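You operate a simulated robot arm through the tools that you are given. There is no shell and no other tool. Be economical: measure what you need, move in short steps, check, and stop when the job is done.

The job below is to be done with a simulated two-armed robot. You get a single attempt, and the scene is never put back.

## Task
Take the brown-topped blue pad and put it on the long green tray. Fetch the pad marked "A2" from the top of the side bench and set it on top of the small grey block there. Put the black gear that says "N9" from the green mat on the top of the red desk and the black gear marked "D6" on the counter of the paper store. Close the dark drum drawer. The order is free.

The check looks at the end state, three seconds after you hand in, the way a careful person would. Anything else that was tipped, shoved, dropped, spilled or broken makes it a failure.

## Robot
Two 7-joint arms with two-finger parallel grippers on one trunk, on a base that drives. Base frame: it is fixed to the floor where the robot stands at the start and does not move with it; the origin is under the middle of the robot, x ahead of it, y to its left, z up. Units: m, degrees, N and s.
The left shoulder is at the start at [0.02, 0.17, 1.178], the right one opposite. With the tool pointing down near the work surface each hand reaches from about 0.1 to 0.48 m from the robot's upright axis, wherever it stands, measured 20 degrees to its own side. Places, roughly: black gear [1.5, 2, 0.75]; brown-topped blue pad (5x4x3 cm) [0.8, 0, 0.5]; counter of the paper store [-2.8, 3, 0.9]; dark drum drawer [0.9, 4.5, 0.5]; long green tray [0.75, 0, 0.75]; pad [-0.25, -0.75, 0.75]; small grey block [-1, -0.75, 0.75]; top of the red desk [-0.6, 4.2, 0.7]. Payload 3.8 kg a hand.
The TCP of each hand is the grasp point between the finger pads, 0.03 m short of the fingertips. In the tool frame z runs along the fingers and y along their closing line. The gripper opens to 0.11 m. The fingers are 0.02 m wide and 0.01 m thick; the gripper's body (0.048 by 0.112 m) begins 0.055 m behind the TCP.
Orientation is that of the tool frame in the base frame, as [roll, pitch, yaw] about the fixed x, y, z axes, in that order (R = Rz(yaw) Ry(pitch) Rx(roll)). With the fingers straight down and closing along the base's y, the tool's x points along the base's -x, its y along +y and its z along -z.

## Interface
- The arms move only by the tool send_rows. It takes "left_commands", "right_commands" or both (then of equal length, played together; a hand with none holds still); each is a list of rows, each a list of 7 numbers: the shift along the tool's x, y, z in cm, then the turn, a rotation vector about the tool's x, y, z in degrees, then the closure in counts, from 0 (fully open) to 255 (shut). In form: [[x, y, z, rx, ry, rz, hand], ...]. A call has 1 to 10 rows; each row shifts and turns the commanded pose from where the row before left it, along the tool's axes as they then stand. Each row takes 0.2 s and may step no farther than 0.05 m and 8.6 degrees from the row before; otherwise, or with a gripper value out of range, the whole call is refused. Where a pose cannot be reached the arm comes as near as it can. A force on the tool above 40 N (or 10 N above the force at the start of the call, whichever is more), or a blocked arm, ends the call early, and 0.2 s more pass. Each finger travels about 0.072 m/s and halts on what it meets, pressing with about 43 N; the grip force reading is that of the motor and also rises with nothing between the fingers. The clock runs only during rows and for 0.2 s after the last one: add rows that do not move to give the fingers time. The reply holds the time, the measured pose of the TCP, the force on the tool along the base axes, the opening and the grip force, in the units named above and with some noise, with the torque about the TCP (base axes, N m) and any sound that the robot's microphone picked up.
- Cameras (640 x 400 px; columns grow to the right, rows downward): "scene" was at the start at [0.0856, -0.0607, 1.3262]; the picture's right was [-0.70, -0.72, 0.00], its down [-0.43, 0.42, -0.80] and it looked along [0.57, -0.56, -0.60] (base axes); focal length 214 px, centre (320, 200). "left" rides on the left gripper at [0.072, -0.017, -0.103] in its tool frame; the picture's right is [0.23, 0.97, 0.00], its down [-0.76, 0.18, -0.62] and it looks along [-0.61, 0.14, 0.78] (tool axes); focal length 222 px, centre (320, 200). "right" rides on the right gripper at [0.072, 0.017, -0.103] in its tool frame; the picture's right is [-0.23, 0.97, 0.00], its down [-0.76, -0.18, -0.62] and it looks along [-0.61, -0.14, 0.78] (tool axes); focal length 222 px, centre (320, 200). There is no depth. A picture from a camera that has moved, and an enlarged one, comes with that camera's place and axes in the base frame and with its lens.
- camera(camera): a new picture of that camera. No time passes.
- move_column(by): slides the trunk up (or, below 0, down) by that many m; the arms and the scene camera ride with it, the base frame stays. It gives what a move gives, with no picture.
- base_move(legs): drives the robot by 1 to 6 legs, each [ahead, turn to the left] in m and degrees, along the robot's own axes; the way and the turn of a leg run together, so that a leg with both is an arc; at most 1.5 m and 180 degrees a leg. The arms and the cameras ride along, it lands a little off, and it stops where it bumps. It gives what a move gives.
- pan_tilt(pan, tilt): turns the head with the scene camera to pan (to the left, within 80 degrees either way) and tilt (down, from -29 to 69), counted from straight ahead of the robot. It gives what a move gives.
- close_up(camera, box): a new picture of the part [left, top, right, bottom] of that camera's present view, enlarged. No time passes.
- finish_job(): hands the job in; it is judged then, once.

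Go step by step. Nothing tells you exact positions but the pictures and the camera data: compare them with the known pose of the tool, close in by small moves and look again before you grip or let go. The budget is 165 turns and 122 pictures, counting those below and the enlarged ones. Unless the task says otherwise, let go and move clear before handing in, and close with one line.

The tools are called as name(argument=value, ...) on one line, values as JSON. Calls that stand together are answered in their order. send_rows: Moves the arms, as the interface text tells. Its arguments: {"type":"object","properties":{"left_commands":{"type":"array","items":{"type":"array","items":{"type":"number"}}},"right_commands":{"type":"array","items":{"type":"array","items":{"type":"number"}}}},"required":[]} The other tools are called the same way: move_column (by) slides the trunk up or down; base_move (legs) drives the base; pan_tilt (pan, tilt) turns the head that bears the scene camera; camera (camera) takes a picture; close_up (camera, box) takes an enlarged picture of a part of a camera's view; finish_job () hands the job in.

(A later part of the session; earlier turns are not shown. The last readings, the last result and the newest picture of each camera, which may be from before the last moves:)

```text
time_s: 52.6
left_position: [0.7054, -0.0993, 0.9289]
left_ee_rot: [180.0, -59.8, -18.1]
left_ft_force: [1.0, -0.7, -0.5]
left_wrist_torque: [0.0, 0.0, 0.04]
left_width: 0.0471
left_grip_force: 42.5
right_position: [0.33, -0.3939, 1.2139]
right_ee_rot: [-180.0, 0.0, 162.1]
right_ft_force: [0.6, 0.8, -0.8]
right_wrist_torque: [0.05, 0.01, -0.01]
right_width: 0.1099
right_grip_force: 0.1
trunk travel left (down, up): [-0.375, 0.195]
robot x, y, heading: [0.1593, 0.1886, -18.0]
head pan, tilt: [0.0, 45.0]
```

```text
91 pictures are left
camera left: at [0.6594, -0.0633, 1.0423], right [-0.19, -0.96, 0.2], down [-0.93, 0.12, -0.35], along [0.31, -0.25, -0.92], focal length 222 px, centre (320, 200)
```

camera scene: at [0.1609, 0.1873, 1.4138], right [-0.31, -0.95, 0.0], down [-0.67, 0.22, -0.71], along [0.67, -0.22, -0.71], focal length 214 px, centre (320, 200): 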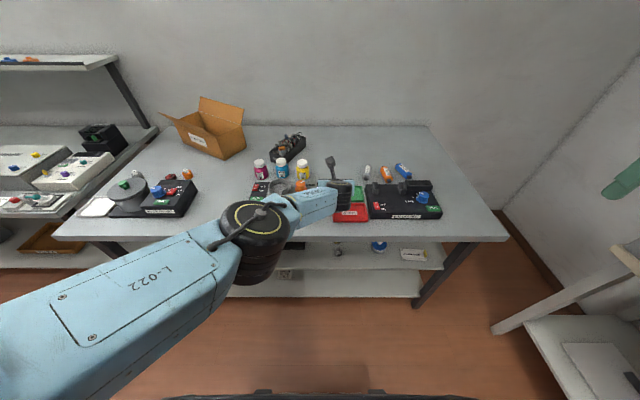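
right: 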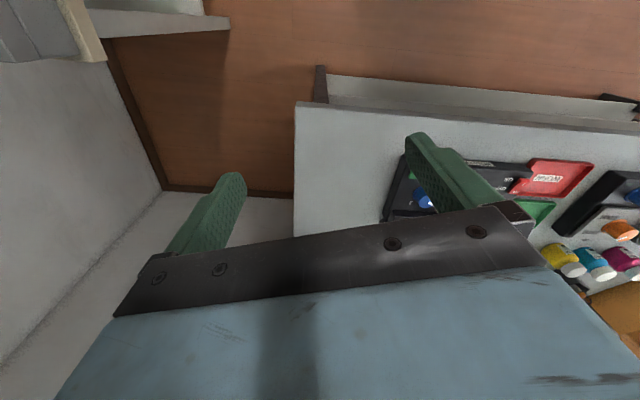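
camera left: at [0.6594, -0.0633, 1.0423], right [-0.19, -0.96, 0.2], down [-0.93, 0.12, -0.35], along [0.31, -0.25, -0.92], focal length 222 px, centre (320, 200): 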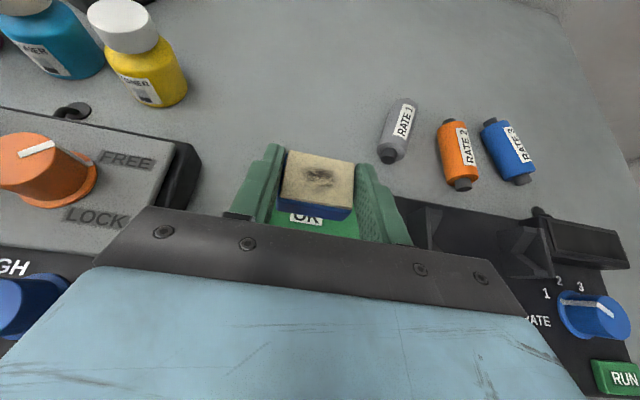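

The pad is right over the OK label. I'll descend.

send_rows(left_commands=[[-2.6, 0, 1.5, 0, 0, 0, 255], [-2.6, 0, 1.5, 0, 0, 0, 255], [0, 0, 0, 0, 0, 0, 255]])

camera(camera="left")

close_up(camera="scene", box=[260, 140, 460, 265])

```text
time_s: 53.4
left_position: [0.7035, -0.0966, 0.8881]
left_ee_rot: [180.0, -60.0, -18.1]
left_ft_force: [-0.8, -0.3, -0.5]
left_wrist_torque: [0.01, 0.0, 0.03]
left_width: 0.0469
left_grip_force: 42.6
left hand out of reach, approached as far as the arm can: row 2
right_position: [0.3281, -0.3945, 1.2139]
right_ee_rot: [180.0, 0.1, 162.1]
right_ft_force: [0.5, -0.9, 0.6]
right_wrist_torque: [0.0, 0.01, 0.02]
right_width: 0.1098
right_grip_force: 0.1
trunk travel left (down, up): [-0.375, 0.195]
robot x, y, heading: [0.1617, 0.1867, -18.1]
head pan, tilt: [0.0, 45.0]
```

```text
90 pictures are left
camera left: at [0.6583, -0.063, 1.0027], right [-0.19, -0.96, 0.2], down [-0.93, 0.12, -0.35], along [0.31, -0.25, -0.92], focal length 222 px, centre (320, 200)
```

left: 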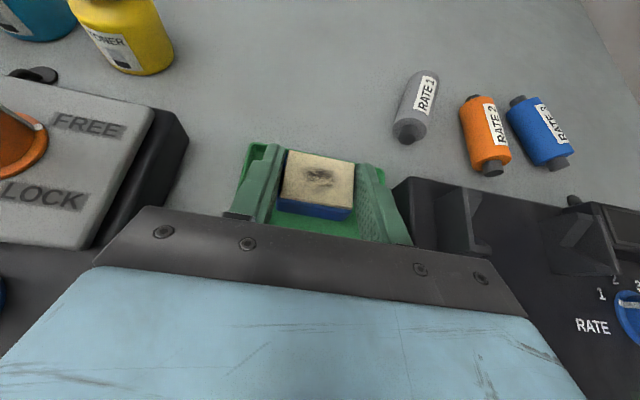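

```text
3.20 times, centred on (360, 202) of scene
camera zoom: at [0.2601, 0.155, 1.4138], right [-0.31, -0.95, 0.0], down [-0.67, 0.22, -0.71], along [0.67, -0.22, -0.71], focal length 686 px, centre (192, 192)
```

zoom: 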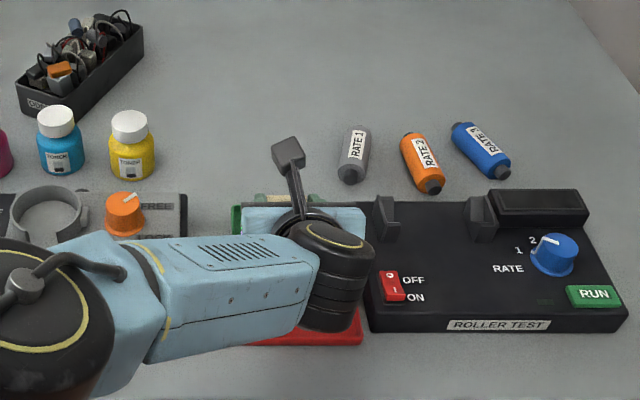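

The arm is at its limit, so I'll use the trunk to descend in small steps.

move_column(by=-0.025)

camera(camera="left")

```text
time_s: 54.1
left_position: [0.7043, -0.096, 0.8634]
left_ee_rot: [179.8, -60.0, -18.0]
left_ft_force: [-0.9, -0.8, -0.5]
left_wrist_torque: [0.0, -0.01, -0.04]
left_width: 0.047
left_grip_force: 43.1
right_position: [0.3281, -0.3942, 1.1887]
right_ee_rot: [-180.0, 0.1, 162.2]
right_ft_force: [0.1, -0.6, -0.3]
right_wrist_torque: [-0.01, -0.02, 0.01]
right_width: 0.11
right_grip_force: 0.3
trunk travel left (down, up): [-0.35, 0.22]
robot x, y, heading: [0.1594, 0.1897, -17.7]
head pan, tilt: [0.0, 45.0]
```

```text
88 pictures are left
camera left: at [0.6586, -0.0626, 0.9778], right [-0.19, -0.96, 0.2], down [-0.93, 0.12, -0.35], along [0.31, -0.25, -0.92], focal length 222 px, centre (320, 200)
```

left: 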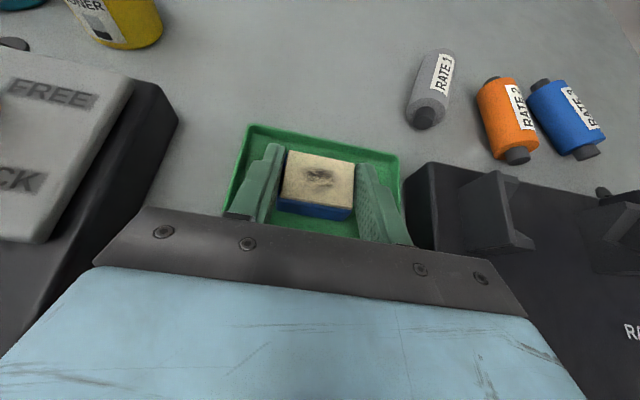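

move_column(by=-0.008)

move_column(by=-0.005)

camera(camera="left")

```text
time_s: 54.7
left_position: [0.7035, -0.0964, 0.8557]
left_ee_rot: [-180.0, -60.1, -18.1]
left_ft_force: [0.3, 0.0, 2.3]
left_wrist_torque: [0.0, -0.05, -0.03]
left_width: 0.0468
left_grip_force: 43.3
right_position: [0.3288, -0.3928, 1.1808]
right_ee_rot: [-180.0, 0.1, 162.1]
right_ft_force: [0.5, 0.7, -0.1]
right_wrist_torque: [-0.01, 0.0, -0.02]
right_width: 0.1099
right_grip_force: 0.0
trunk travel left (down, up): [-0.342, 0.228]
robot x, y, heading: [0.162, 0.188, -17.9]
head pan, tilt: [0.0, 45.0]
```

```text
time_s: 55.2
left_position: [0.7053, -0.0982, 0.855]
left_ee_rot: [179.9, -60.4, -18.1]
left_ft_force: [-2.0, 0.8, 28.8]
left_wrist_torque: [0.0, 0.06, 0.03]
left_width: 0.0469
left_grip_force: 43.2
right_position: [0.3268, -0.3918, 1.1778]
right_ee_rot: [-179.9, 0.3, 162.1]
right_ft_force: [0.4, 0.0, 0.1]
right_wrist_torque: [0.0, -0.02, 0.04]
right_width: 0.11
right_grip_force: 0.0
trunk travel left (down, up): [-0.337, 0.233]
robot x, y, heading: [0.16, 0.1855, -18.0]
head pan, tilt: [0.0, 45.0]
```

```text
87 pictures are left
camera left: at [0.6577, -0.0627, 0.9695], right [-0.2, -0.96, 0.2], down [-0.93, 0.12, -0.36], along [0.32, -0.25, -0.91], focal length 222 px, centre (320, 200)
```

left: 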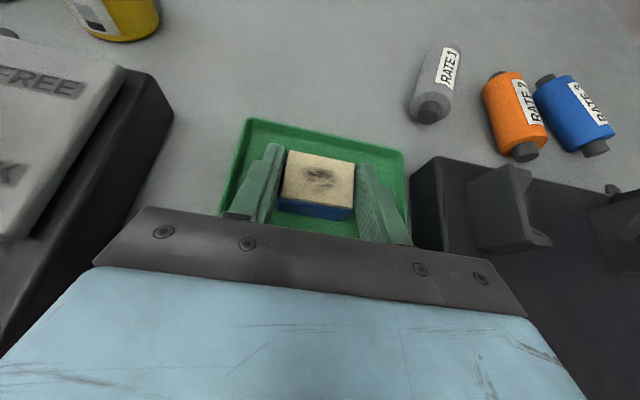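

The pad has landed on the tray. I'll relieve the pressure, open partly and rise with the trunk.

move_column(by=0.004)

send_rows(left_commands=[[0, 0, 0, 0, 0, 0, 95], [0, 0, 0, 0, 0, 0, 95], [0, 0, 0, 0, 0, 0, 95]])

move_column(by=0.12)

camera(camera="left")

```text
time_s: 55.7
left_position: [0.7035, -0.0975, 0.8564]
left_ee_rot: [180.0, -60.1, -18.0]
left_ft_force: [4.3, -4.0, 17.8]
left_wrist_torque: [-0.14, -0.24, -0.02]
left_width: 0.0468
left_grip_force: 42.9
right_position: [0.3278, -0.3926, 1.1804]
right_ee_rot: [-179.9, 0.0, 162.1]
right_ft_force: [-0.1, 0.2, -0.3]
right_wrist_torque: [0.0, -0.03, 0.02]
right_width: 0.1099
right_grip_force: 0.1
trunk travel left (down, up): [-0.341, 0.229]
robot x, y, heading: [0.1621, 0.1853, -18.1]
head pan, tilt: [0.0, 45.0]
```

```text
time_s: 56.5
left_position: [0.7036, -0.0964, 0.853]
left_ee_rot: [179.9, -60.0, -18.0]
left_ft_force: [0.4, -0.5, 0.0]
left_wrist_torque: [0.01, 0.02, 0.01]
left_width: 0.0689
left_grip_force: 0.2
right_position: [0.3282, -0.3938, 1.18]
right_ee_rot: [179.9, 0.1, 162.1]
right_ft_force: [0.1, 0.2, 0.0]
right_wrist_torque: [0.02, 0.01, -0.05]
right_width: 0.11
right_grip_force: 0.1
trunk travel left (down, up): [-0.341, 0.229]
robot x, y, heading: [0.1598, 0.1867, -18.1]
head pan, tilt: [0.0, 45.0]
```

```text
time_s: 58.0
left_position: [0.7043, -0.0964, 0.974]
left_ee_rot: [180.0, -60.1, -18.1]
left_ft_force: [0.4, -0.8, 0.4]
left_wrist_torque: [-0.01, -0.01, 0.0]
left_width: 0.069
left_grip_force: 0.1
right_position: [0.3284, -0.3946, 1.3002]
right_ee_rot: [179.9, 0.1, 162.1]
right_ft_force: [-0.7, -0.4, -0.7]
right_wrist_torque: [-0.01, -0.03, 0.0]
right_width: 0.11
right_grip_force: 0.0
trunk travel left (down, up): [-0.461, 0.109]
robot x, y, heading: [0.1585, 0.1862, -17.7]
head pan, tilt: [0.0, 45.0]
```

```text
86 pictures are left
camera left: at [0.6586, -0.0629, 1.0886], right [-0.19, -0.96, 0.2], down [-0.93, 0.12, -0.35], along [0.31, -0.25, -0.92], focal length 222 px, centre (320, 200)
```

left: 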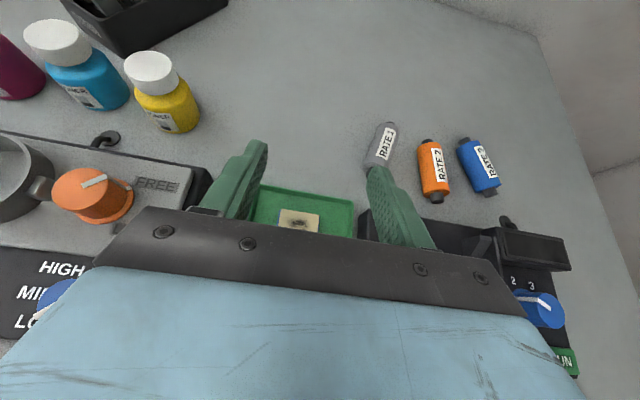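

The pad sits in the green tray. Now I'll back off and turn toward the side bench.

base_move(legs=[[-0.25, 0], [0, -72]])

camera(camera="scene")

```text
time_s: 63.0
left_position: [-0.1853, -0.339, 0.9752]
left_ee_rot: [180.0, -60.0, -90.9]
left_ft_force: [-0.4, 0.3, 0.2]
left_wrist_torque: [-0.03, 0.02, 0.01]
left_width: 0.0689
left_grip_force: 0.1
right_position: [-0.5815, -0.068, 1.3007]
right_ee_rot: [179.9, 0.2, 89.3]
right_ft_force: [0.1, -0.9, -0.3]
right_wrist_torque: [0.0, 0.01, 0.0]
right_width: 0.1099
right_grip_force: 0.0
trunk travel left (down, up): [-0.461, 0.109]
robot x, y, heading: [-0.0742, 0.2649, -90.7]
head pan, tilt: [0.0, 45.0]
```

```text
85 pictures are left
camera scene: at [-0.0755, 0.1607, 1.4998], right [-1.0, 0.01, 0.0], down [0.01, 0.71, -0.71], along [-0.01, -0.71, -0.71], focal length 214 px, centre (320, 200)
```

scene: 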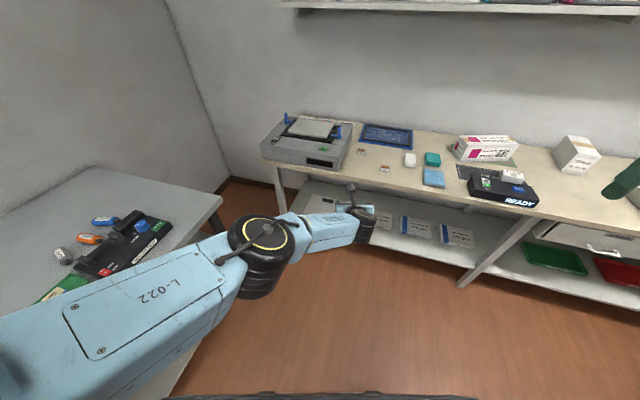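

close_up(camera="scene", box=[340, 110, 620, 250])

pan_tilt(pan=-40, tilt=40)

camera(camera="scene")

```text
2.29 times, centred on (480, 180) of scene
camera zoom: at [-0.0755, 0.1607, 1.4998], right [-1.0, 0.01, 0.0], down [0.01, 0.71, -0.71], along [-0.01, -0.71, -0.71], focal length 490 px, centre (-46, 246)
```

zoom: 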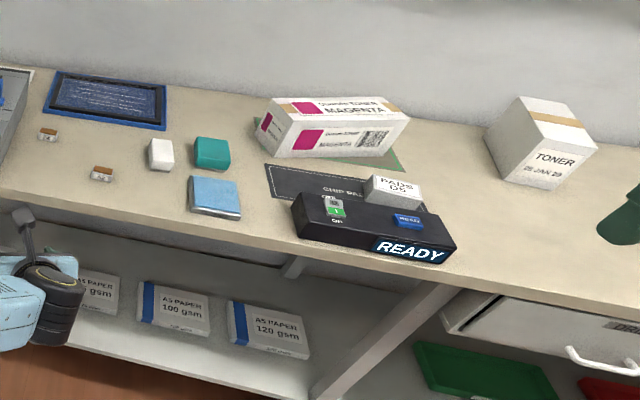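

```text
time_s: 64.1
left_position: [-0.1877, -0.3407, 0.9738]
left_ee_rot: [180.0, -60.0, -91.0]
left_ft_force: [0.1, -1.0, 0.0]
left_wrist_torque: [0.0, -0.02, 0.02]
left_width: 0.069
left_grip_force: 0.1
right_position: [-0.5817, -0.0689, 1.3007]
right_ee_rot: [-179.9, 0.1, 89.4]
right_ft_force: [-0.2, 0.9, -0.4]
right_wrist_torque: [0.0, 0.0, -0.01]
right_width: 0.11
right_grip_force: 0.0
trunk travel left (down, up): [-0.461, 0.109]
robot x, y, heading: [-0.0745, 0.2658, -90.7]
head pan, tilt: [-40.0, 40.0]
```

```text
83 pictures are left
camera scene: at [-0.1297, 0.1773, 1.507], right [-0.76, 0.65, 0.0], down [0.42, 0.49, -0.77], along [-0.5, -0.58, -0.64], focal length 214 px, centre (320, 200)
```

scene: 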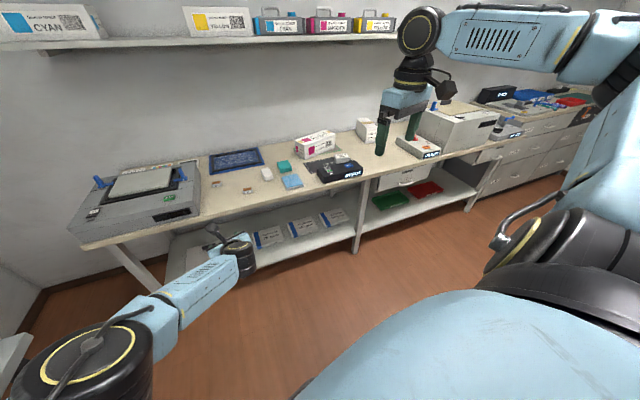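

Let me zoom in on the small items and the far end of the side bench.

close_up(camera="scene", box=[200, 140, 380, 200])

close_up(camera="scene", box=[370, 80, 600, 170])

```text
3.56 times, centred on (290, 170) of scene
camera zoom: at [-0.1297, 0.1773, 1.507], right [-0.76, 0.65, 0.0], down [0.42, 0.49, -0.77], along [-0.5, -0.58, -0.64], focal length 763 px, centre (427, 307)
```

zoom: 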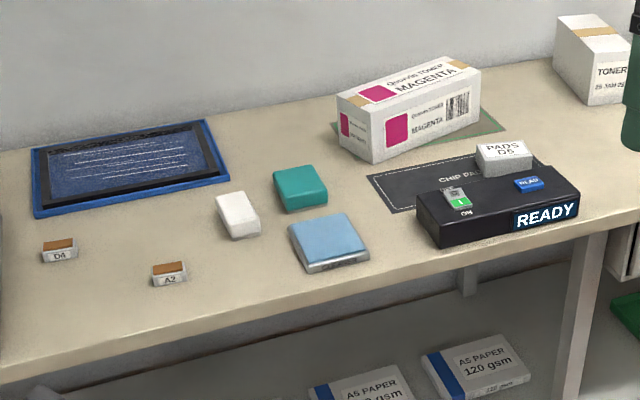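

```text
2.78 times, centred on (485, 125) of scene
camera zoom: at [-0.1297, 0.1773, 1.507], right [-0.76, 0.65, 0.0], down [0.42, 0.49, -0.77], along [-0.5, -0.58, -0.64], focal length 597 px, centre (-139, 409)
```

zoom: 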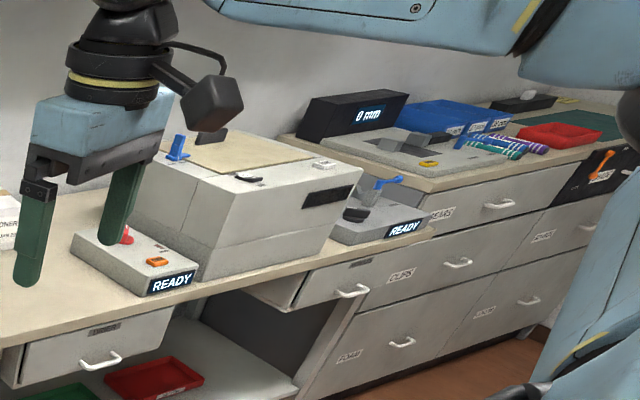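

A2 is the small brown-topped pad near (-0.43, -0.78), and the grey block is the one labelled "PADS D5" near (-1.05, -0.68); the side bench is also turned, facing heading about -108°. I'll tuck the left hand back to tool-down and out of the way.

send_rows(left_commands=[[0, 0, 0, 0, -8.57, 0, 95], [0, 0, 0, 0, -8.57, 0, 95], [0, 0, 0, 0, -8.57, 0, 95], [0, 0, 0, 0, -8.57, 0, 95], [0, 0, 0, 0, -8.57, 0, 95], [0, 0, 0, 0, -8.57, 0, 95], [0, 0, 0, 0, -8.57, 0, 95]])

send_rows(left_commands=[[-3, -4, 0, 0, 0, 0, 95], [-3, -4, 0, 0, 0, 0, 95], [-3, -4, -2, 0, 0, 0, 95], [-3, -4, -2, 0, 0, 0, 95], [-3, -4, -2, 0, 0, 0, 95], [-3, -4, -2, 0, 0, 0, 95], [-3, -4, -2, 0, 0, 0, 95], [-3, -4, -2, 0, 0, 0, 95]])

pan_tilt(pan=-10, tilt=45)

camera(camera="scene")

```text
time_s: 65.7
left_position: [-0.0975, -0.3004, 0.9933]
left_ee_rot: [179.9, -1.4, -90.6]
left_ft_force: [-1.3, -0.7, 0.0]
left_wrist_torque: [-0.02, -0.02, 0.0]
left_width: 0.0691
left_grip_force: 0.1
left hand out of reach, approached as far as the arm can: row 3, 4, 5, 6, 7
right_position: [-0.5828, -0.0677, 1.2999]
right_ee_rot: [180.0, 0.1, 89.3]
right_ft_force: [-0.1, -0.5, -0.5]
right_wrist_torque: [-0.01, -0.02, 0.0]
right_width: 0.1101
right_grip_force: 0.1
trunk travel left (down, up): [-0.461, 0.109]
robot x, y, heading: [-0.0736, 0.2623, -90.4]
head pan, tilt: [-40.0, 40.0]
```

```text
refused: row 3 steps farther than a row can; nothing moved
```

```text
time_s: 66.6
left_position: [-0.0961, -0.3017, 0.9935]
left_ee_rot: [179.8, -1.5, -90.6]
left_ft_force: [0.1, 0.2, -0.1]
left_wrist_torque: [-0.01, -0.01, 0.01]
left_width: 0.069
left_grip_force: 0.1
right_position: [-0.5809, -0.0692, 1.2994]
right_ee_rot: [-179.9, 0.1, 89.3]
right_ft_force: [0.3, -0.2, -0.6]
right_wrist_torque: [-0.02, -0.01, 0.02]
right_width: 0.11
right_grip_force: 0.0
trunk travel left (down, up): [-0.461, 0.109]
robot x, y, heading: [-0.0811, 0.264, -90.9]
head pan, tilt: [-10.0, 45.0]
```

```text
80 pictures are left
camera scene: at [-0.0897, 0.162, 1.4998], right [-0.98, 0.19, 0.0], down [0.13, 0.69, -0.71], along [-0.13, -0.69, -0.71], focal length 214 px, centre (320, 200)
```

scene: 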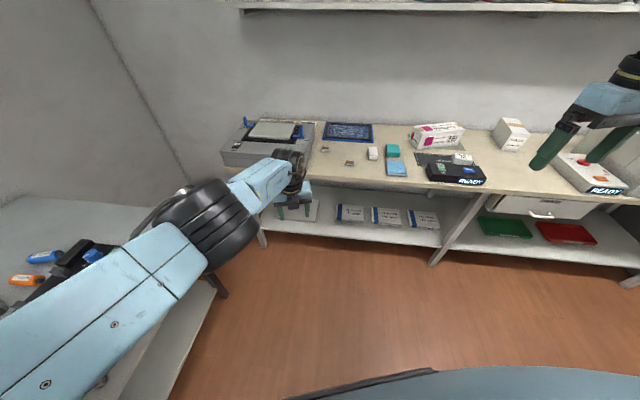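

send_rows(left_commands=[[-2.4, -3.3, -2.4, 0, 0, 0, 95], [-2.4, -3.3, -2.4, 0, 0, 0, 95], [-2.4, -3.3, -2.4, 0, 0, 0, 95], [-2.4, -3.3, -2.4, 0, 0, 0, 95], [-2.4, -3.3, -2.4, 0, 0, 0, 95], [-2.4, -3.3, -2.4, 0, 0, 0, 95], [-2.4, -3.3, -2.4, 0, 0, 0, 95], [-2.4, -3.3, -2.4, 0, 0, 0, 95]])

camera(camera="scene")

```text
time_s: 68.4
left_position: [0.1206, -0.1733, 1.1719]
left_ee_rot: [179.9, 0.0, -90.9]
left_ft_force: [0.1, 0.3, -0.7]
left_wrist_torque: [-0.02, 0.03, 0.02]
left_width: 0.0692
left_grip_force: 0.1
left hand out of reach, approached as far as the arm can: row 1, 2
right_position: [-0.5782, -0.0679, 1.301]
right_ee_rot: [-179.9, 0.1, 89.3]
right_ft_force: [-0.1, 0.6, 0.4]
right_wrist_torque: [0.01, -0.01, -0.01]
right_width: 0.1102
right_grip_force: 0.1
trunk travel left (down, up): [-0.461, 0.109]
robot x, y, heading: [-0.0763, 0.2619, -90.9]
head pan, tilt: [-10.0, 45.0]
```

```text
79 pictures are left
camera scene: at [-0.0873, 0.1626, 1.4999], right [-0.98, 0.19, 0.0], down [0.13, 0.69, -0.71], along [-0.13, -0.7, -0.71], focal length 214 px, centre (320, 200)
```

scene: 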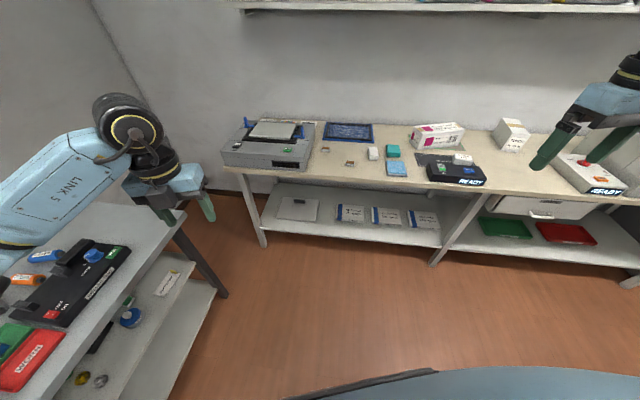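

Both hands are clear now. I'll turn and drive toward the side bench near A2.

base_move(legs=[[0, -9.5], [0.66, 0], [0, -8]])

camera(camera="scene")

camera(camera="right")

```text
time_s: 73.4
left_position: [-0.1417, -0.8633, 1.1717]
left_ee_rot: [180.0, 0.0, -108.7]
left_ft_force: [0.9, 0.2, 0.0]
left_wrist_torque: [0.0, -0.01, -0.01]
left_width: 0.0691
left_grip_force: 0.1
right_position: [-0.7773, -0.5487, 1.3004]
right_ee_rot: [180.0, 0.2, 71.6]
right_ft_force: [-1.0, -0.2, 0.0]
right_wrist_torque: [-0.01, -0.03, -0.01]
right_width: 0.1102
right_grip_force: 0.0
trunk travel left (down, up): [-0.461, 0.109]
robot x, y, heading: [-0.1989, -0.3873, -108.3]
head pan, tilt: [-10.0, 45.0]
```

```text
78 pictures are left
camera scene: at [-0.2379, -0.4777, 1.4997], right [-0.88, 0.48, 0.0], down [0.34, 0.62, -0.71], along [-0.34, -0.62, -0.71], focal length 214 px, centre (320, 200)
```

scene: 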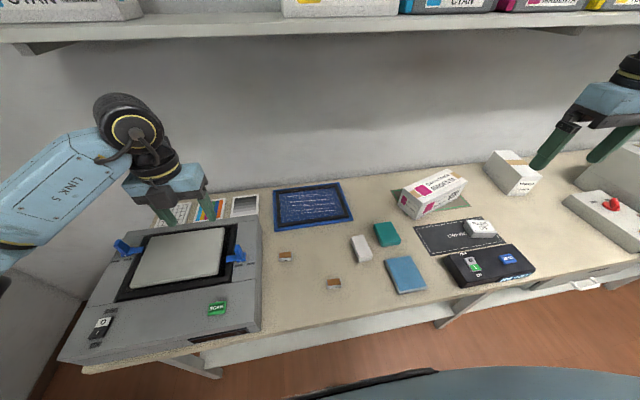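

```text
77 pictures are left
camera right: at [-0.7363, -0.4843, 1.4033], right [0.85, -0.52, 0.0], down [-0.41, -0.66, 0.63], along [-0.33, -0.53, -0.78], focal length 222 px, centre (320, 200)
```

right: 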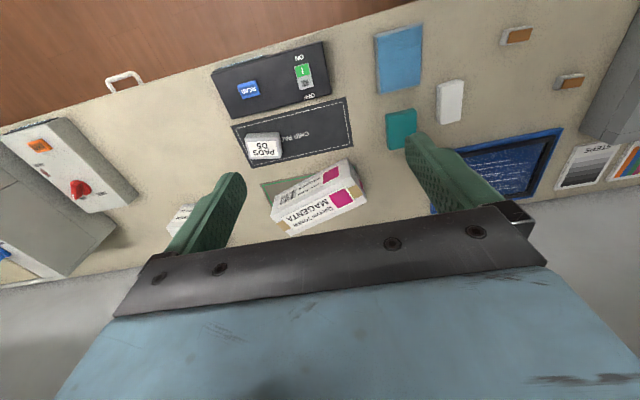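

Two-view triangulation gives A2 at (-0.413, -0.707) with the bench top at about 0.845, and the grey block at (-0.989, -0.622) with its top at about 0.875. A2 is reachable from here, so I'll bring the right hand over it.

move_column(by=-0.07)

send_rows(right_commands=[[-0.38, 3.95, 2, 0, 0, 0, 100], [-0.38, 3.95, 2, 0, 0, 0, 100], [-0.38, 3.95, 2, 0, 0, 0, 100], [-0.38, 3.95, 2, 0, 0, 0, 100], [-0.38, 3.95, 2, 0, 0, 0, 100], [-0.38, 3.95, 2, 0, 0, 0, 100], [-0.38, 3.95, 2, 0, 0, 0, 100], [-0.38, 3.95, 2, 0, 0, 0, 100], [-0.38, 3.95, 2, 0, 0, 0, 100], [-0.38, 3.95, 2, 0, 0, 0, 100]])

camera(camera="right")

```text
time_s: 74.4
left_position: [-0.1406, -0.862, 1.1006]
left_ee_rot: [180.0, -0.1, -108.7]
left_ft_force: [0.1, -0.7, -0.1]
left_wrist_torque: [0.03, 0.02, -0.06]
left_width: 0.0689
left_grip_force: 0.0
right_position: [-0.7756, -0.5488, 1.2314]
right_ee_rot: [-179.9, 0.2, 71.5]
right_ft_force: [0.1, -0.5, -0.2]
right_wrist_torque: [-0.02, 0.02, 0.0]
right_width: 0.1098
right_grip_force: 0.0
trunk travel left (down, up): [-0.391, 0.179]
robot x, y, heading: [-0.1948, -0.381, -108.3]
head pan, tilt: [-10.0, 45.0]
```

```text
time_s: 76.6
left_position: [-0.1408, -0.8627, 1.1014]
left_ee_rot: [180.0, 0.0, -108.7]
left_ft_force: [-0.2, 0.3, -0.2]
left_wrist_torque: [-0.03, -0.02, 0.03]
left_width: 0.0689
left_grip_force: 0.0
right_position: [-0.4478, -0.6859, 1.0565]
right_ee_rot: [180.0, 0.2, 71.4]
right_ft_force: [-0.6, -0.2, 0.0]
right_wrist_torque: [-0.02, 0.02, -0.01]
right_width: 0.067
right_grip_force: 0.0
right hand out of reach, approached as far as the arm can: row 9, 10
trunk travel left (down, up): [-0.391, 0.179]
robot x, y, heading: [-0.1932, -0.3879, -108.4]
head pan, tilt: [-10.0, 45.0]
```

```text
76 pictures are left
camera right: at [-0.4077, -0.6215, 1.1586], right [0.85, -0.52, 0.0], down [-0.41, -0.66, 0.63], along [-0.33, -0.53, -0.78], focal length 222 px, centre (320, 200)
```

right: 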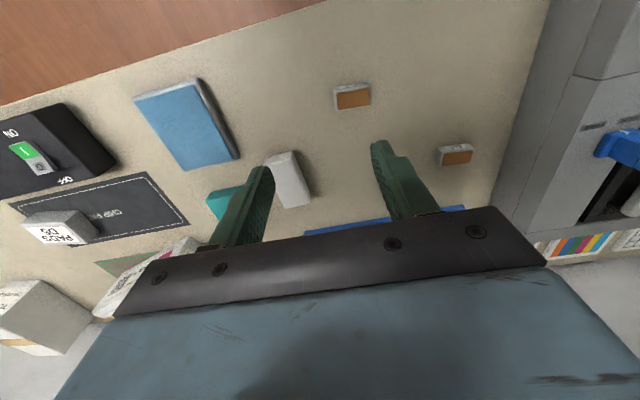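

close_up(camera="right", box=[310, 60, 390, 130])

close_up(camera="right", box=[0, 160, 220, 290])

```text
5.71 times, centred on (350, 95) of right
camera zoom: at [-0.4077, -0.6215, 1.1586], right [0.85, -0.52, 0.0], down [-0.41, -0.66, 0.63], along [-0.33, -0.53, -0.78], focal length 1269 px, centre (149, 800)
```

zoom: 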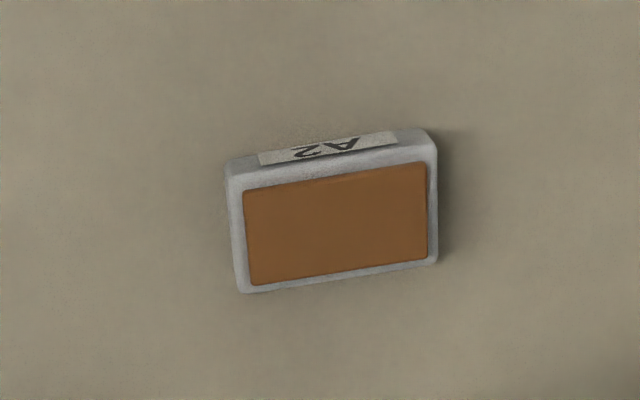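

```text
2.91 times, centred on (110, 225) of right
camera zoom: at [-0.4077, -0.6215, 1.1586], right [0.85, -0.52, 0.0], down [-0.41, -0.66, 0.63], along [-0.33, -0.53, -0.78], focal length 646 px, centre (931, 127)
```

zoom: 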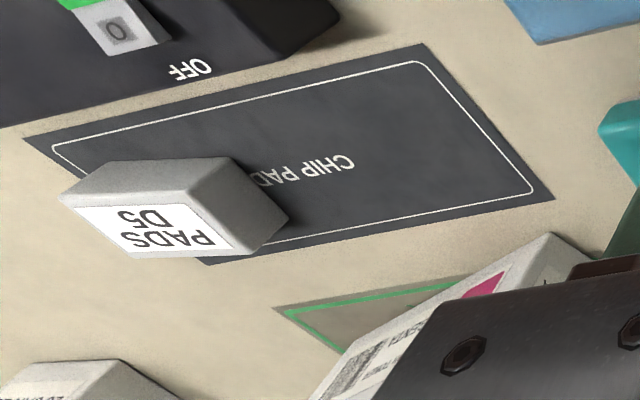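

A2 is about 4.4×2.5 cm, centred at (-0.413, -0.707), with its long axis at -22.5°. I'll move above it and align the hand.

send_rows(right_commands=[[-0.24, 1.0, 3.1, 0, 0, 1, 100], [-0.24, 1.0, 3.1, 0, 0, 1, 100], [-0.24, 1.0, 3.1, 0, 0, 1, 100], [-0.24, 1.0, 3.1, 0, 0, 1, 100], [0, 0, 0, 0, 0, 0, 100]])

camera(camera="right")

```text
time_s: 77.8
left_position: [-0.1402, -0.8622, 1.1024]
left_ee_rot: [180.0, 0.0, -108.7]
left_ft_force: [0.4, 0.7, 1.1]
left_wrist_torque: [0.02, 0.01, 0.01]
left_width: 0.069
left_grip_force: 0.1
right_position: [-0.4824, -0.6603, 0.9957]
right_ee_rot: [-180.0, 0.2, 67.5]
right_ft_force: [0.4, -0.3, -0.5]
right_wrist_torque: [-0.04, 0.0, -0.01]
right_width: 0.067
right_grip_force: 0.1
right hand out of reach, approached as far as the arm can: row 1, 2, 3, 4
trunk travel left (down, up): [-0.391, 0.179]
robot x, y, heading: [-0.1938, -0.3879, -108.6]
head pan, tilt: [-10.0, 45.0]
```

```text
73 pictures are left
camera right: at [-0.4377, -0.5989, 1.0984], right [0.81, -0.58, 0.0], down [-0.46, -0.63, 0.63], along [-0.36, -0.51, -0.78], focal length 222 px, centre (320, 200)
```

right: 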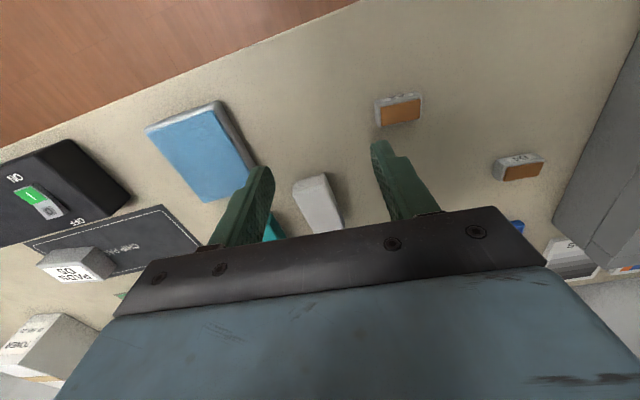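

The right arm won't cross far enough toward the midline, so I'll turn the base 15° left, which brings A2 to the right hand's side.

base_move(legs=[[0, 15]])

send_rows(right_commands=[[0.5, -0.3, 1, 0, 0, 7.5, 100], [0.5, -0.3, 1, 0, 0, 7.5, 100], [0.5, -0.3, 1, 0, 0, 0, 100]])

camera(camera="right")

```text
time_s: 79.1
left_position: [-0.0194, -0.8323, 1.1016]
left_ee_rot: [179.8, 0.1, -93.7]
left_ft_force: [-0.6, -0.6, 0.6]
left_wrist_torque: [0.03, 0.03, -0.01]
left_width: 0.0691
left_grip_force: 0.1
right_position: [-0.4014, -0.7257, 0.9951]
right_ee_rot: [-179.9, 0.1, 82.5]
right_ft_force: [-1.0, 0.7, -0.2]
right_wrist_torque: [0.01, 0.0, 0.0]
right_width: 0.067
right_grip_force: 0.0
trunk travel left (down, up): [-0.391, 0.179]
robot x, y, heading: [-0.195, -0.3882, -93.6]
head pan, tilt: [-10.0, 45.0]
```

```text
time_s: 79.9
left_position: [-0.0199, -0.8331, 1.1018]
left_ee_rot: [179.9, 0.0, -93.7]
left_ft_force: [1.1, 0.5, -0.5]
left_wrist_torque: [0.0, 0.0, -0.04]
left_width: 0.0692
left_grip_force: 0.1
right_position: [-0.4151, -0.7054, 0.9755]
right_ee_rot: [179.9, 0.3, 67.4]
right_ft_force: [-0.4, 0.7, 0.9]
right_wrist_torque: [-0.02, 0.02, -0.01]
right_width: 0.0671
right_grip_force: 0.0
right hand out of reach, approached as far as the arm can: row 1, 2, 3
trunk travel left (down, up): [-0.391, 0.179]
robot x, y, heading: [-0.1953, -0.3867, -93.7]
head pan, tilt: [-10.0, 45.0]
```

```text
72 pictures are left
camera right: at [-0.3713, -0.6443, 1.0784], right [0.81, -0.58, 0.0], down [-0.46, -0.63, 0.62], along [-0.36, -0.51, -0.78], focal length 222 px, centre (320, 200)
```

right: 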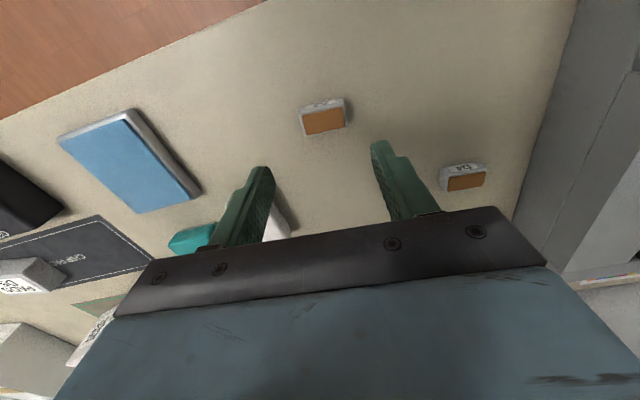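

send_rows(right_commands=[[0, 0, 2, 0, 0, 0, 100], [0, 0, 2, 0, 0, 0, 100]])

pan_tilt(pan=-30, tilt=45)

camera(camera="scene")

```text
time_s: 80.5
left_position: [-0.0206, -0.8326, 1.1024]
left_ee_rot: [180.0, -0.1, -93.7]
left_ft_force: [0.3, -0.4, 0.0]
left_wrist_torque: [0.01, 0.0, 0.02]
left_width: 0.069
left_grip_force: 0.1
right_position: [-0.4341, -0.7016, 0.9586]
right_ee_rot: [-180.0, 0.3, 67.5]
right_ft_force: [-0.3, 0.3, 1.0]
right_wrist_torque: [-0.01, 0.01, -0.01]
right_width: 0.0671
right_grip_force: 0.0
right hand out of reach, approached as far as the arm can: row 1, 2
trunk travel left (down, up): [-0.391, 0.179]
robot x, y, heading: [-0.1981, -0.385, -93.7]
head pan, tilt: [-10.0, 45.0]
```

```text
time_s: 81.4
left_position: [-0.02, -0.8325, 1.1015]
left_ee_rot: [180.0, 0.1, -93.7]
left_ft_force: [0.1, 0.5, -0.4]
left_wrist_torque: [0.01, -0.02, 0.03]
left_width: 0.0689
left_grip_force: 0.2
right_position: [-0.4332, -0.7021, 0.9586]
right_ee_rot: [179.8, 0.2, 67.5]
right_ft_force: [1.2, 0.1, 0.1]
right_wrist_torque: [0.01, -0.02, -0.03]
right_width: 0.067
right_grip_force: 0.1
trunk travel left (down, up): [-0.391, 0.179]
robot x, y, heading: [-0.1938, -0.3858, -93.5]
head pan, tilt: [-30.0, 45.0]
```

```text
71 pictures are left
camera scene: at [-0.238, -0.4753, 1.4298], right [-0.83, 0.55, 0.0], down [0.39, 0.59, -0.71], along [-0.39, -0.59, -0.71], focal length 214 px, centre (320, 200)
```

scene: 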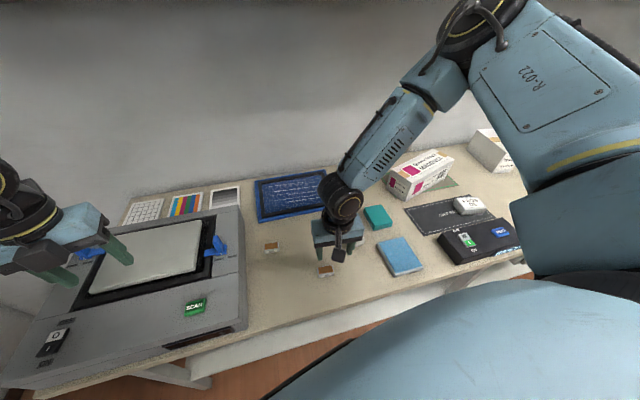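

Reach gets worse the lower the hand is relative to the shoulder, so I'll lower the trunk instead, raising the left hand first for safety.

send_rows(left_commands=[[0, 0, -4, 0, 0, 0, 95], [0, 0, -4, 0, 0, 0, 95], [0, 0, -4, 0, 0, 0, 95]], right_commands=[[0, 0, -2, 0, 0, 0, 100], [0, 1, -2, 0, 0, 0, 100], [0, 1, -2, 0, 0, 0, 100]])

move_column(by=-0.1)

camera(camera="right")

```text
time_s: 82.2
left_position: [-0.0186, -0.832, 1.2221]
left_ee_rot: [180.0, 0.0, -93.6]
left_ft_force: [0.2, 0.1, 0.0]
left_wrist_torque: [-0.03, 0.0, 0.0]
left_width: 0.0692
left_grip_force: 0.0
right_position: [-0.4156, -0.7072, 1.0203]
right_ee_rot: [180.0, 0.2, 67.5]
right_ft_force: [-0.9, -0.2, 0.1]
right_wrist_torque: [0.0, 0.0, -0.01]
right_width: 0.067
right_grip_force: 0.0
trunk travel left (down, up): [-0.391, 0.179]
robot x, y, heading: [-0.1971, -0.3852, -93.2]
head pan, tilt: [-30.0, 45.0]
```

```text
time_s: 83.5
left_position: [-0.0192, -0.8327, 1.122]
left_ee_rot: [-180.0, 0.0, -93.7]
left_ft_force: [0.2, 0.5, -0.3]
left_wrist_torque: [-0.01, 0.03, 0.01]
left_width: 0.069
left_grip_force: 0.2
right_position: [-0.4162, -0.7075, 0.9207]
right_ee_rot: [179.9, 0.2, 67.5]
right_ft_force: [-0.2, -0.3, 0.3]
right_wrist_torque: [-0.01, 0.0, 0.0]
right_width: 0.067
right_grip_force: 0.1
trunk travel left (down, up): [-0.291, 0.279]
robot x, y, heading: [-0.192, -0.3878, -93.6]
head pan, tilt: [-30.0, 45.0]
```

```text
70 pictures are left
camera right: at [-0.3712, -0.6467, 1.0223], right [0.81, -0.58, 0.0], down [-0.46, -0.63, 0.63], along [-0.36, -0.51, -0.78], focal length 222 px, centre (320, 200)
```

right: 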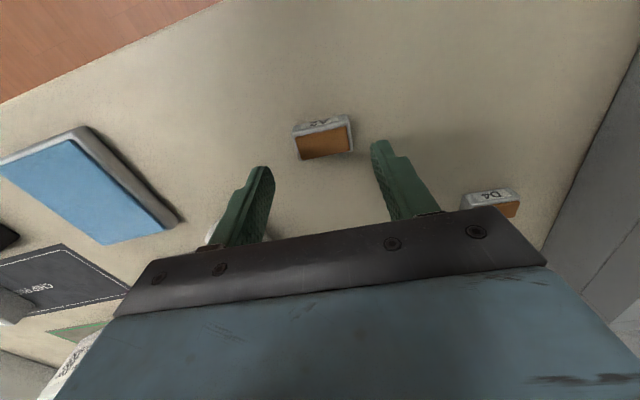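

Well aligned. I'll descend with the trunk.

send_rows(right_commands=[[0, 0.4, 0, 0, 0, 0, 100]])

move_column(by=-0.035)

camera(camera="right")

```text
time_s: 83.9
left_position: [-0.0189, -0.8328, 1.1219]
left_ee_rot: [-179.9, 0.1, -93.7]
left_ft_force: [1.0, 0.3, 0.6]
left_wrist_torque: [-0.03, 0.02, 0.02]
left_width: 0.069
left_grip_force: 0.0
right_position: [-0.4104, -0.7109, 0.9193]
right_ee_rot: [179.9, 0.3, 67.6]
right_ft_force: [0.4, -0.4, 0.4]
right_wrist_torque: [0.02, 0.02, 0.01]
right_width: 0.0669
right_grip_force: 0.0
trunk travel left (down, up): [-0.291, 0.279]
robot x, y, heading: [-0.189, -0.3876, -93.2]
head pan, tilt: [-30.0, 45.0]
```

```text
time_s: 84.7
left_position: [-0.0186, -0.8333, 1.0868]
left_ee_rot: [-180.0, 0.1, -93.7]
left_ft_force: [-0.3, 1.0, 0.0]
left_wrist_torque: [-0.03, -0.01, -0.01]
left_width: 0.069
left_grip_force: 0.1
right_position: [-0.4118, -0.7092, 0.8846]
right_ee_rot: [179.9, 0.2, 67.4]
right_ft_force: [-0.3, -0.2, 0.5]
right_wrist_torque: [-0.01, 0.01, -0.01]
right_width: 0.0671
right_grip_force: 0.0
trunk travel left (down, up): [-0.256, 0.314]
robot x, y, heading: [-0.1947, -0.3859, -93.5]
head pan, tilt: [-30.0, 45.0]
```

```text
69 pictures are left
camera right: at [-0.3676, -0.6481, 0.9873], right [0.81, -0.58, 0.0], down [-0.46, -0.63, 0.63], along [-0.36, -0.51, -0.78], focal length 222 px, centre (320, 200)
```

right: 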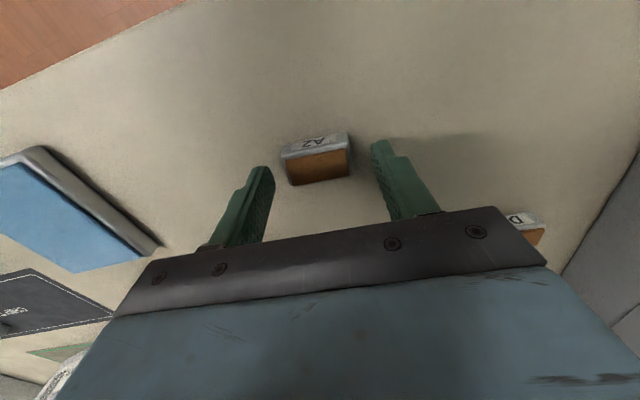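

move_column(by=-0.007)

close_up(camera="right", box=[220, 100, 440, 237])

```text
time_s: 85.2
left_position: [-0.0179, -0.8332, 1.0791]
left_ee_rot: [-180.0, 0.0, -93.8]
left_ft_force: [0.1, 0.5, 0.4]
left_wrist_torque: [0.01, -0.01, -0.01]
left_width: 0.0689
left_grip_force: 0.1
right_position: [-0.4117, -0.7102, 0.8772]
right_ee_rot: [179.9, 0.2, 67.5]
right_ft_force: [-0.1, 0.7, 0.5]
right_wrist_torque: [-0.01, 0.01, 0.01]
right_width: 0.0668
right_grip_force: 0.0
trunk travel left (down, up): [-0.249, 0.321]
robot x, y, heading: [-0.1937, -0.387, -93.6]
head pan, tilt: [-30.0, 45.0]
```

```text
2.91 times, centred on (330, 168) of right
camera zoom: at [-0.3676, -0.6482, 0.9803], right [0.81, -0.58, 0.0], down [-0.46, -0.63, 0.63], along [-0.36, -0.51, -0.78], focal length 646 px, centre (291, 292)
```

zoom: 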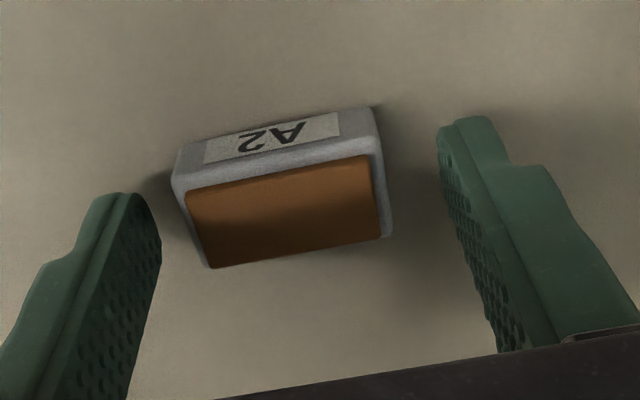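

send_rows(right_commands=[[0, 0, 0, 0, 0, 0, 255], [0, 0, 0, 0, 0, 0, 255], [0, 0, 0, 0, 0, 0, 255], [0, 0, 0, 0, 0, 0, 255]])

move_column(by=0.15)

close_up(camera="right", box=[220, 100, 440, 237])

```text
time_s: 86.2
left_position: [-0.0194, -0.8332, 1.0797]
left_ee_rot: [179.9, 0.0, -93.7]
left_ft_force: [-0.7, 0.7, 0.2]
left_wrist_torque: [0.01, 0.0, 0.01]
left_width: 0.0689
left_grip_force: 0.1
right_position: [-0.4112, -0.7106, 0.8765]
right_ee_rot: [179.9, 0.2, 67.5]
right_ft_force: [0.8, 0.1, 0.5]
right_wrist_torque: [0.0, 0.0, -0.02]
right_width: 0.0444
right_grip_force: 42.6
trunk travel left (down, up): [-0.249, 0.321]
robot x, y, heading: [-0.1972, -0.3864, -93.7]
head pan, tilt: [-30.0, 45.0]
```

```text
time_s: 88.0
left_position: [-0.0185, -0.8335, 1.2304]
left_ee_rot: [-180.0, 0.0, -93.7]
left_ft_force: [0.1, -0.2, -0.3]
left_wrist_torque: [-0.03, 0.01, -0.01]
left_width: 0.0689
left_grip_force: 0.0
right_position: [-0.4114, -0.7092, 1.0267]
right_ee_rot: [179.9, 0.3, 67.5]
right_ft_force: [-0.2, 0.0, -0.8]
right_wrist_torque: [-0.01, -0.01, 0.01]
right_width: 0.0442
right_grip_force: 42.7
trunk travel left (down, up): [-0.399, 0.171]
robot x, y, heading: [-0.1913, -0.3835, -93.5]
head pan, tilt: [-30.0, 45.0]
```

```text
2.91 times, centred on (330, 168) of right
camera zoom: at [-0.3676, -0.6483, 1.1301], right [0.81, -0.58, 0.0], down [-0.46, -0.63, 0.63], along [-0.36, -0.51, -0.78], focal length 646 px, centre (291, 292)
```

zoom: 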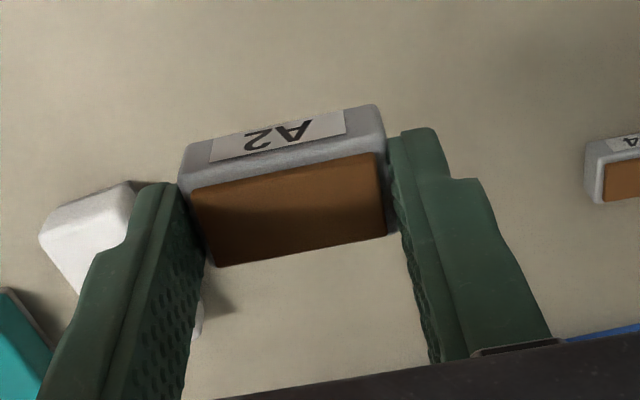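

A2 is held. Now I'll drive along the side bench to the grey block.

base_move(legs=[[0, -104.4], [0.52, 0], [0, 90]])

camera(camera="right")

camera(camera="scene")

```text
time_s: 99.2
left_position: [-0.6295, -0.7063, 1.2309]
left_ee_rot: [-180.0, 0.0, -107.4]
left_ft_force: [0.5, 0.5, -0.3]
left_wrist_torque: [-0.01, -0.03, -0.01]
left_width: 0.0688
left_grip_force: 0.1
right_position: [-0.9823, -0.4922, 1.0272]
right_ee_rot: [179.9, 0.2, 53.7]
right_ft_force: [0.0, 0.8, -1.2]
right_wrist_torque: [-0.01, -0.01, 0.01]
right_width: 0.0443
right_grip_force: 43.1
trunk travel left (down, up): [-0.399, 0.171]
robot x, y, heading: [-0.6917, -0.2321, -107.3]
head pan, tilt: [-30.0, 45.0]
```

```text
66 pictures are left
camera right: at [-0.9243, -0.4429, 1.1304], right [0.65, -0.76, 0.0], down [-0.59, -0.51, 0.63], along [-0.47, -0.41, -0.78], focal length 222 px, centre (320, 200)
```

right: 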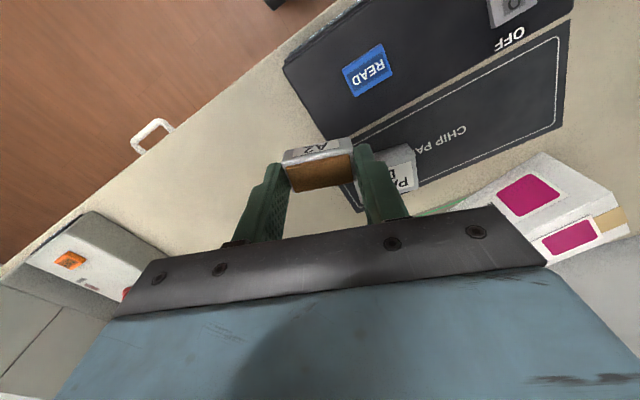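

```text
65 pictures are left
camera scene: at [-0.7573, -0.3053, 1.4378], right [-0.68, 0.73, 0.0], down [0.52, 0.48, -0.71], along [-0.52, -0.48, -0.71], focal length 214 px, centre (320, 200)
```

scene: 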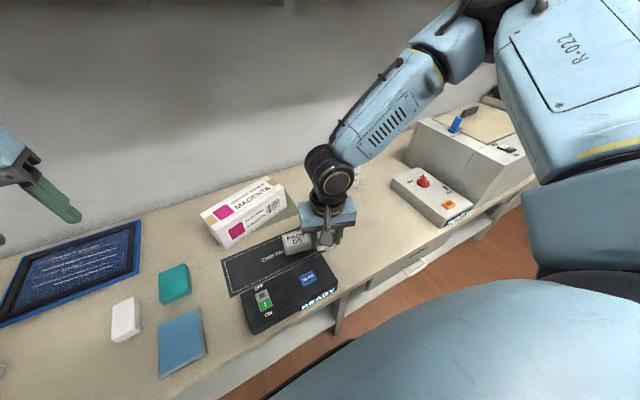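

The block is ahead of the right hand. I'll inch the base forward 4 cm, realign the hand with the bench and move closer while high.

base_move(legs=[[0.04, 0]])

send_rows(right_commands=[[-1, 1, 0, 0, 0, -6, 255], [-1, 1, 0, 0, 0, -6, 255], [-1.5, 1, 0, 0, 0, -6, 255]])

camera(camera="right")

close_up(camera="scene", box=[220, 170, 400, 300])

```text
time_s: 100.1
left_position: [-0.6405, -0.7437, 1.2291]
left_ee_rot: [-179.9, 0.1, -107.4]
left_ft_force: [0.5, -0.3, -0.4]
left_wrist_torque: [0.06, -0.02, 0.01]
left_width: 0.0692
left_grip_force: 0.1
right_position: [-0.994, -0.53, 1.0278]
right_ee_rot: [179.9, 0.1, 53.8]
right_ft_force: [-0.3, -0.7, -0.2]
right_wrist_torque: [0.05, -0.02, 0.01]
right_width: 0.0443
right_grip_force: 42.6
trunk travel left (down, up): [-0.399, 0.171]
robot x, y, heading: [-0.7027, -0.2693, -106.9]
head pan, tilt: [-30.0, 45.0]
```

```text
time_s: 100.9
left_position: [-0.6416, -0.7421, 1.2293]
left_ee_rot: [180.0, 0.0, -107.4]
left_ft_force: [0.5, -0.6, 0.8]
left_wrist_torque: [-0.01, 0.01, -0.01]
left_width: 0.0689
left_grip_force: 0.0
right_position: [-0.9847, -0.5734, 1.0281]
right_ee_rot: [-179.9, 0.3, 71.8]
right_ft_force: [-0.9, -0.1, -0.7]
right_wrist_torque: [0.05, 0.0, -0.03]
right_width: 0.0441
right_grip_force: 42.7
trunk travel left (down, up): [-0.399, 0.171]
robot x, y, heading: [-0.7056, -0.2652, -107.3]
head pan, tilt: [-30.0, 45.0]
```

```text
64 pictures are left
camera right: at [-0.9449, -0.51, 1.1301], right [0.85, -0.52, 0.0], down [-0.41, -0.67, 0.63], along [-0.32, -0.54, -0.78], focal length 222 px, centre (320, 200)
```

right: 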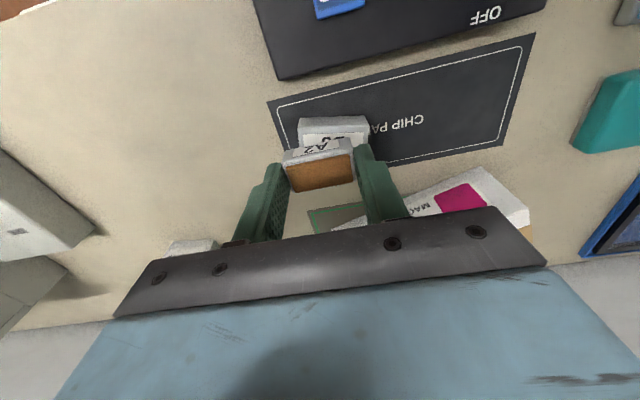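

```text
3.08 times, centred on (310, 235) of scene
camera zoom: at [-0.769, -0.3427, 1.4378], right [-0.68, 0.73, 0.0], down [0.52, 0.48, -0.71], along [-0.52, -0.48, -0.71], focal length 660 px, centre (351, 92)
```

zoom: 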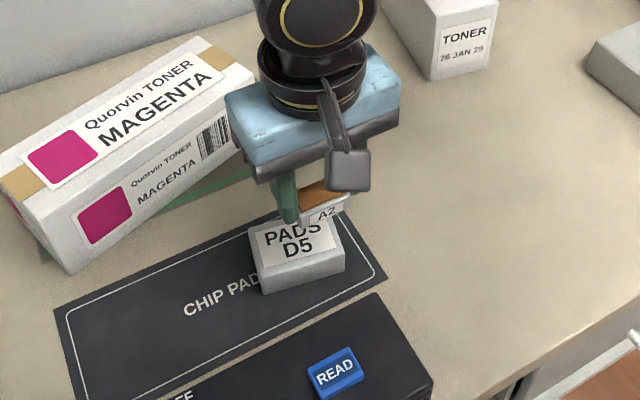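

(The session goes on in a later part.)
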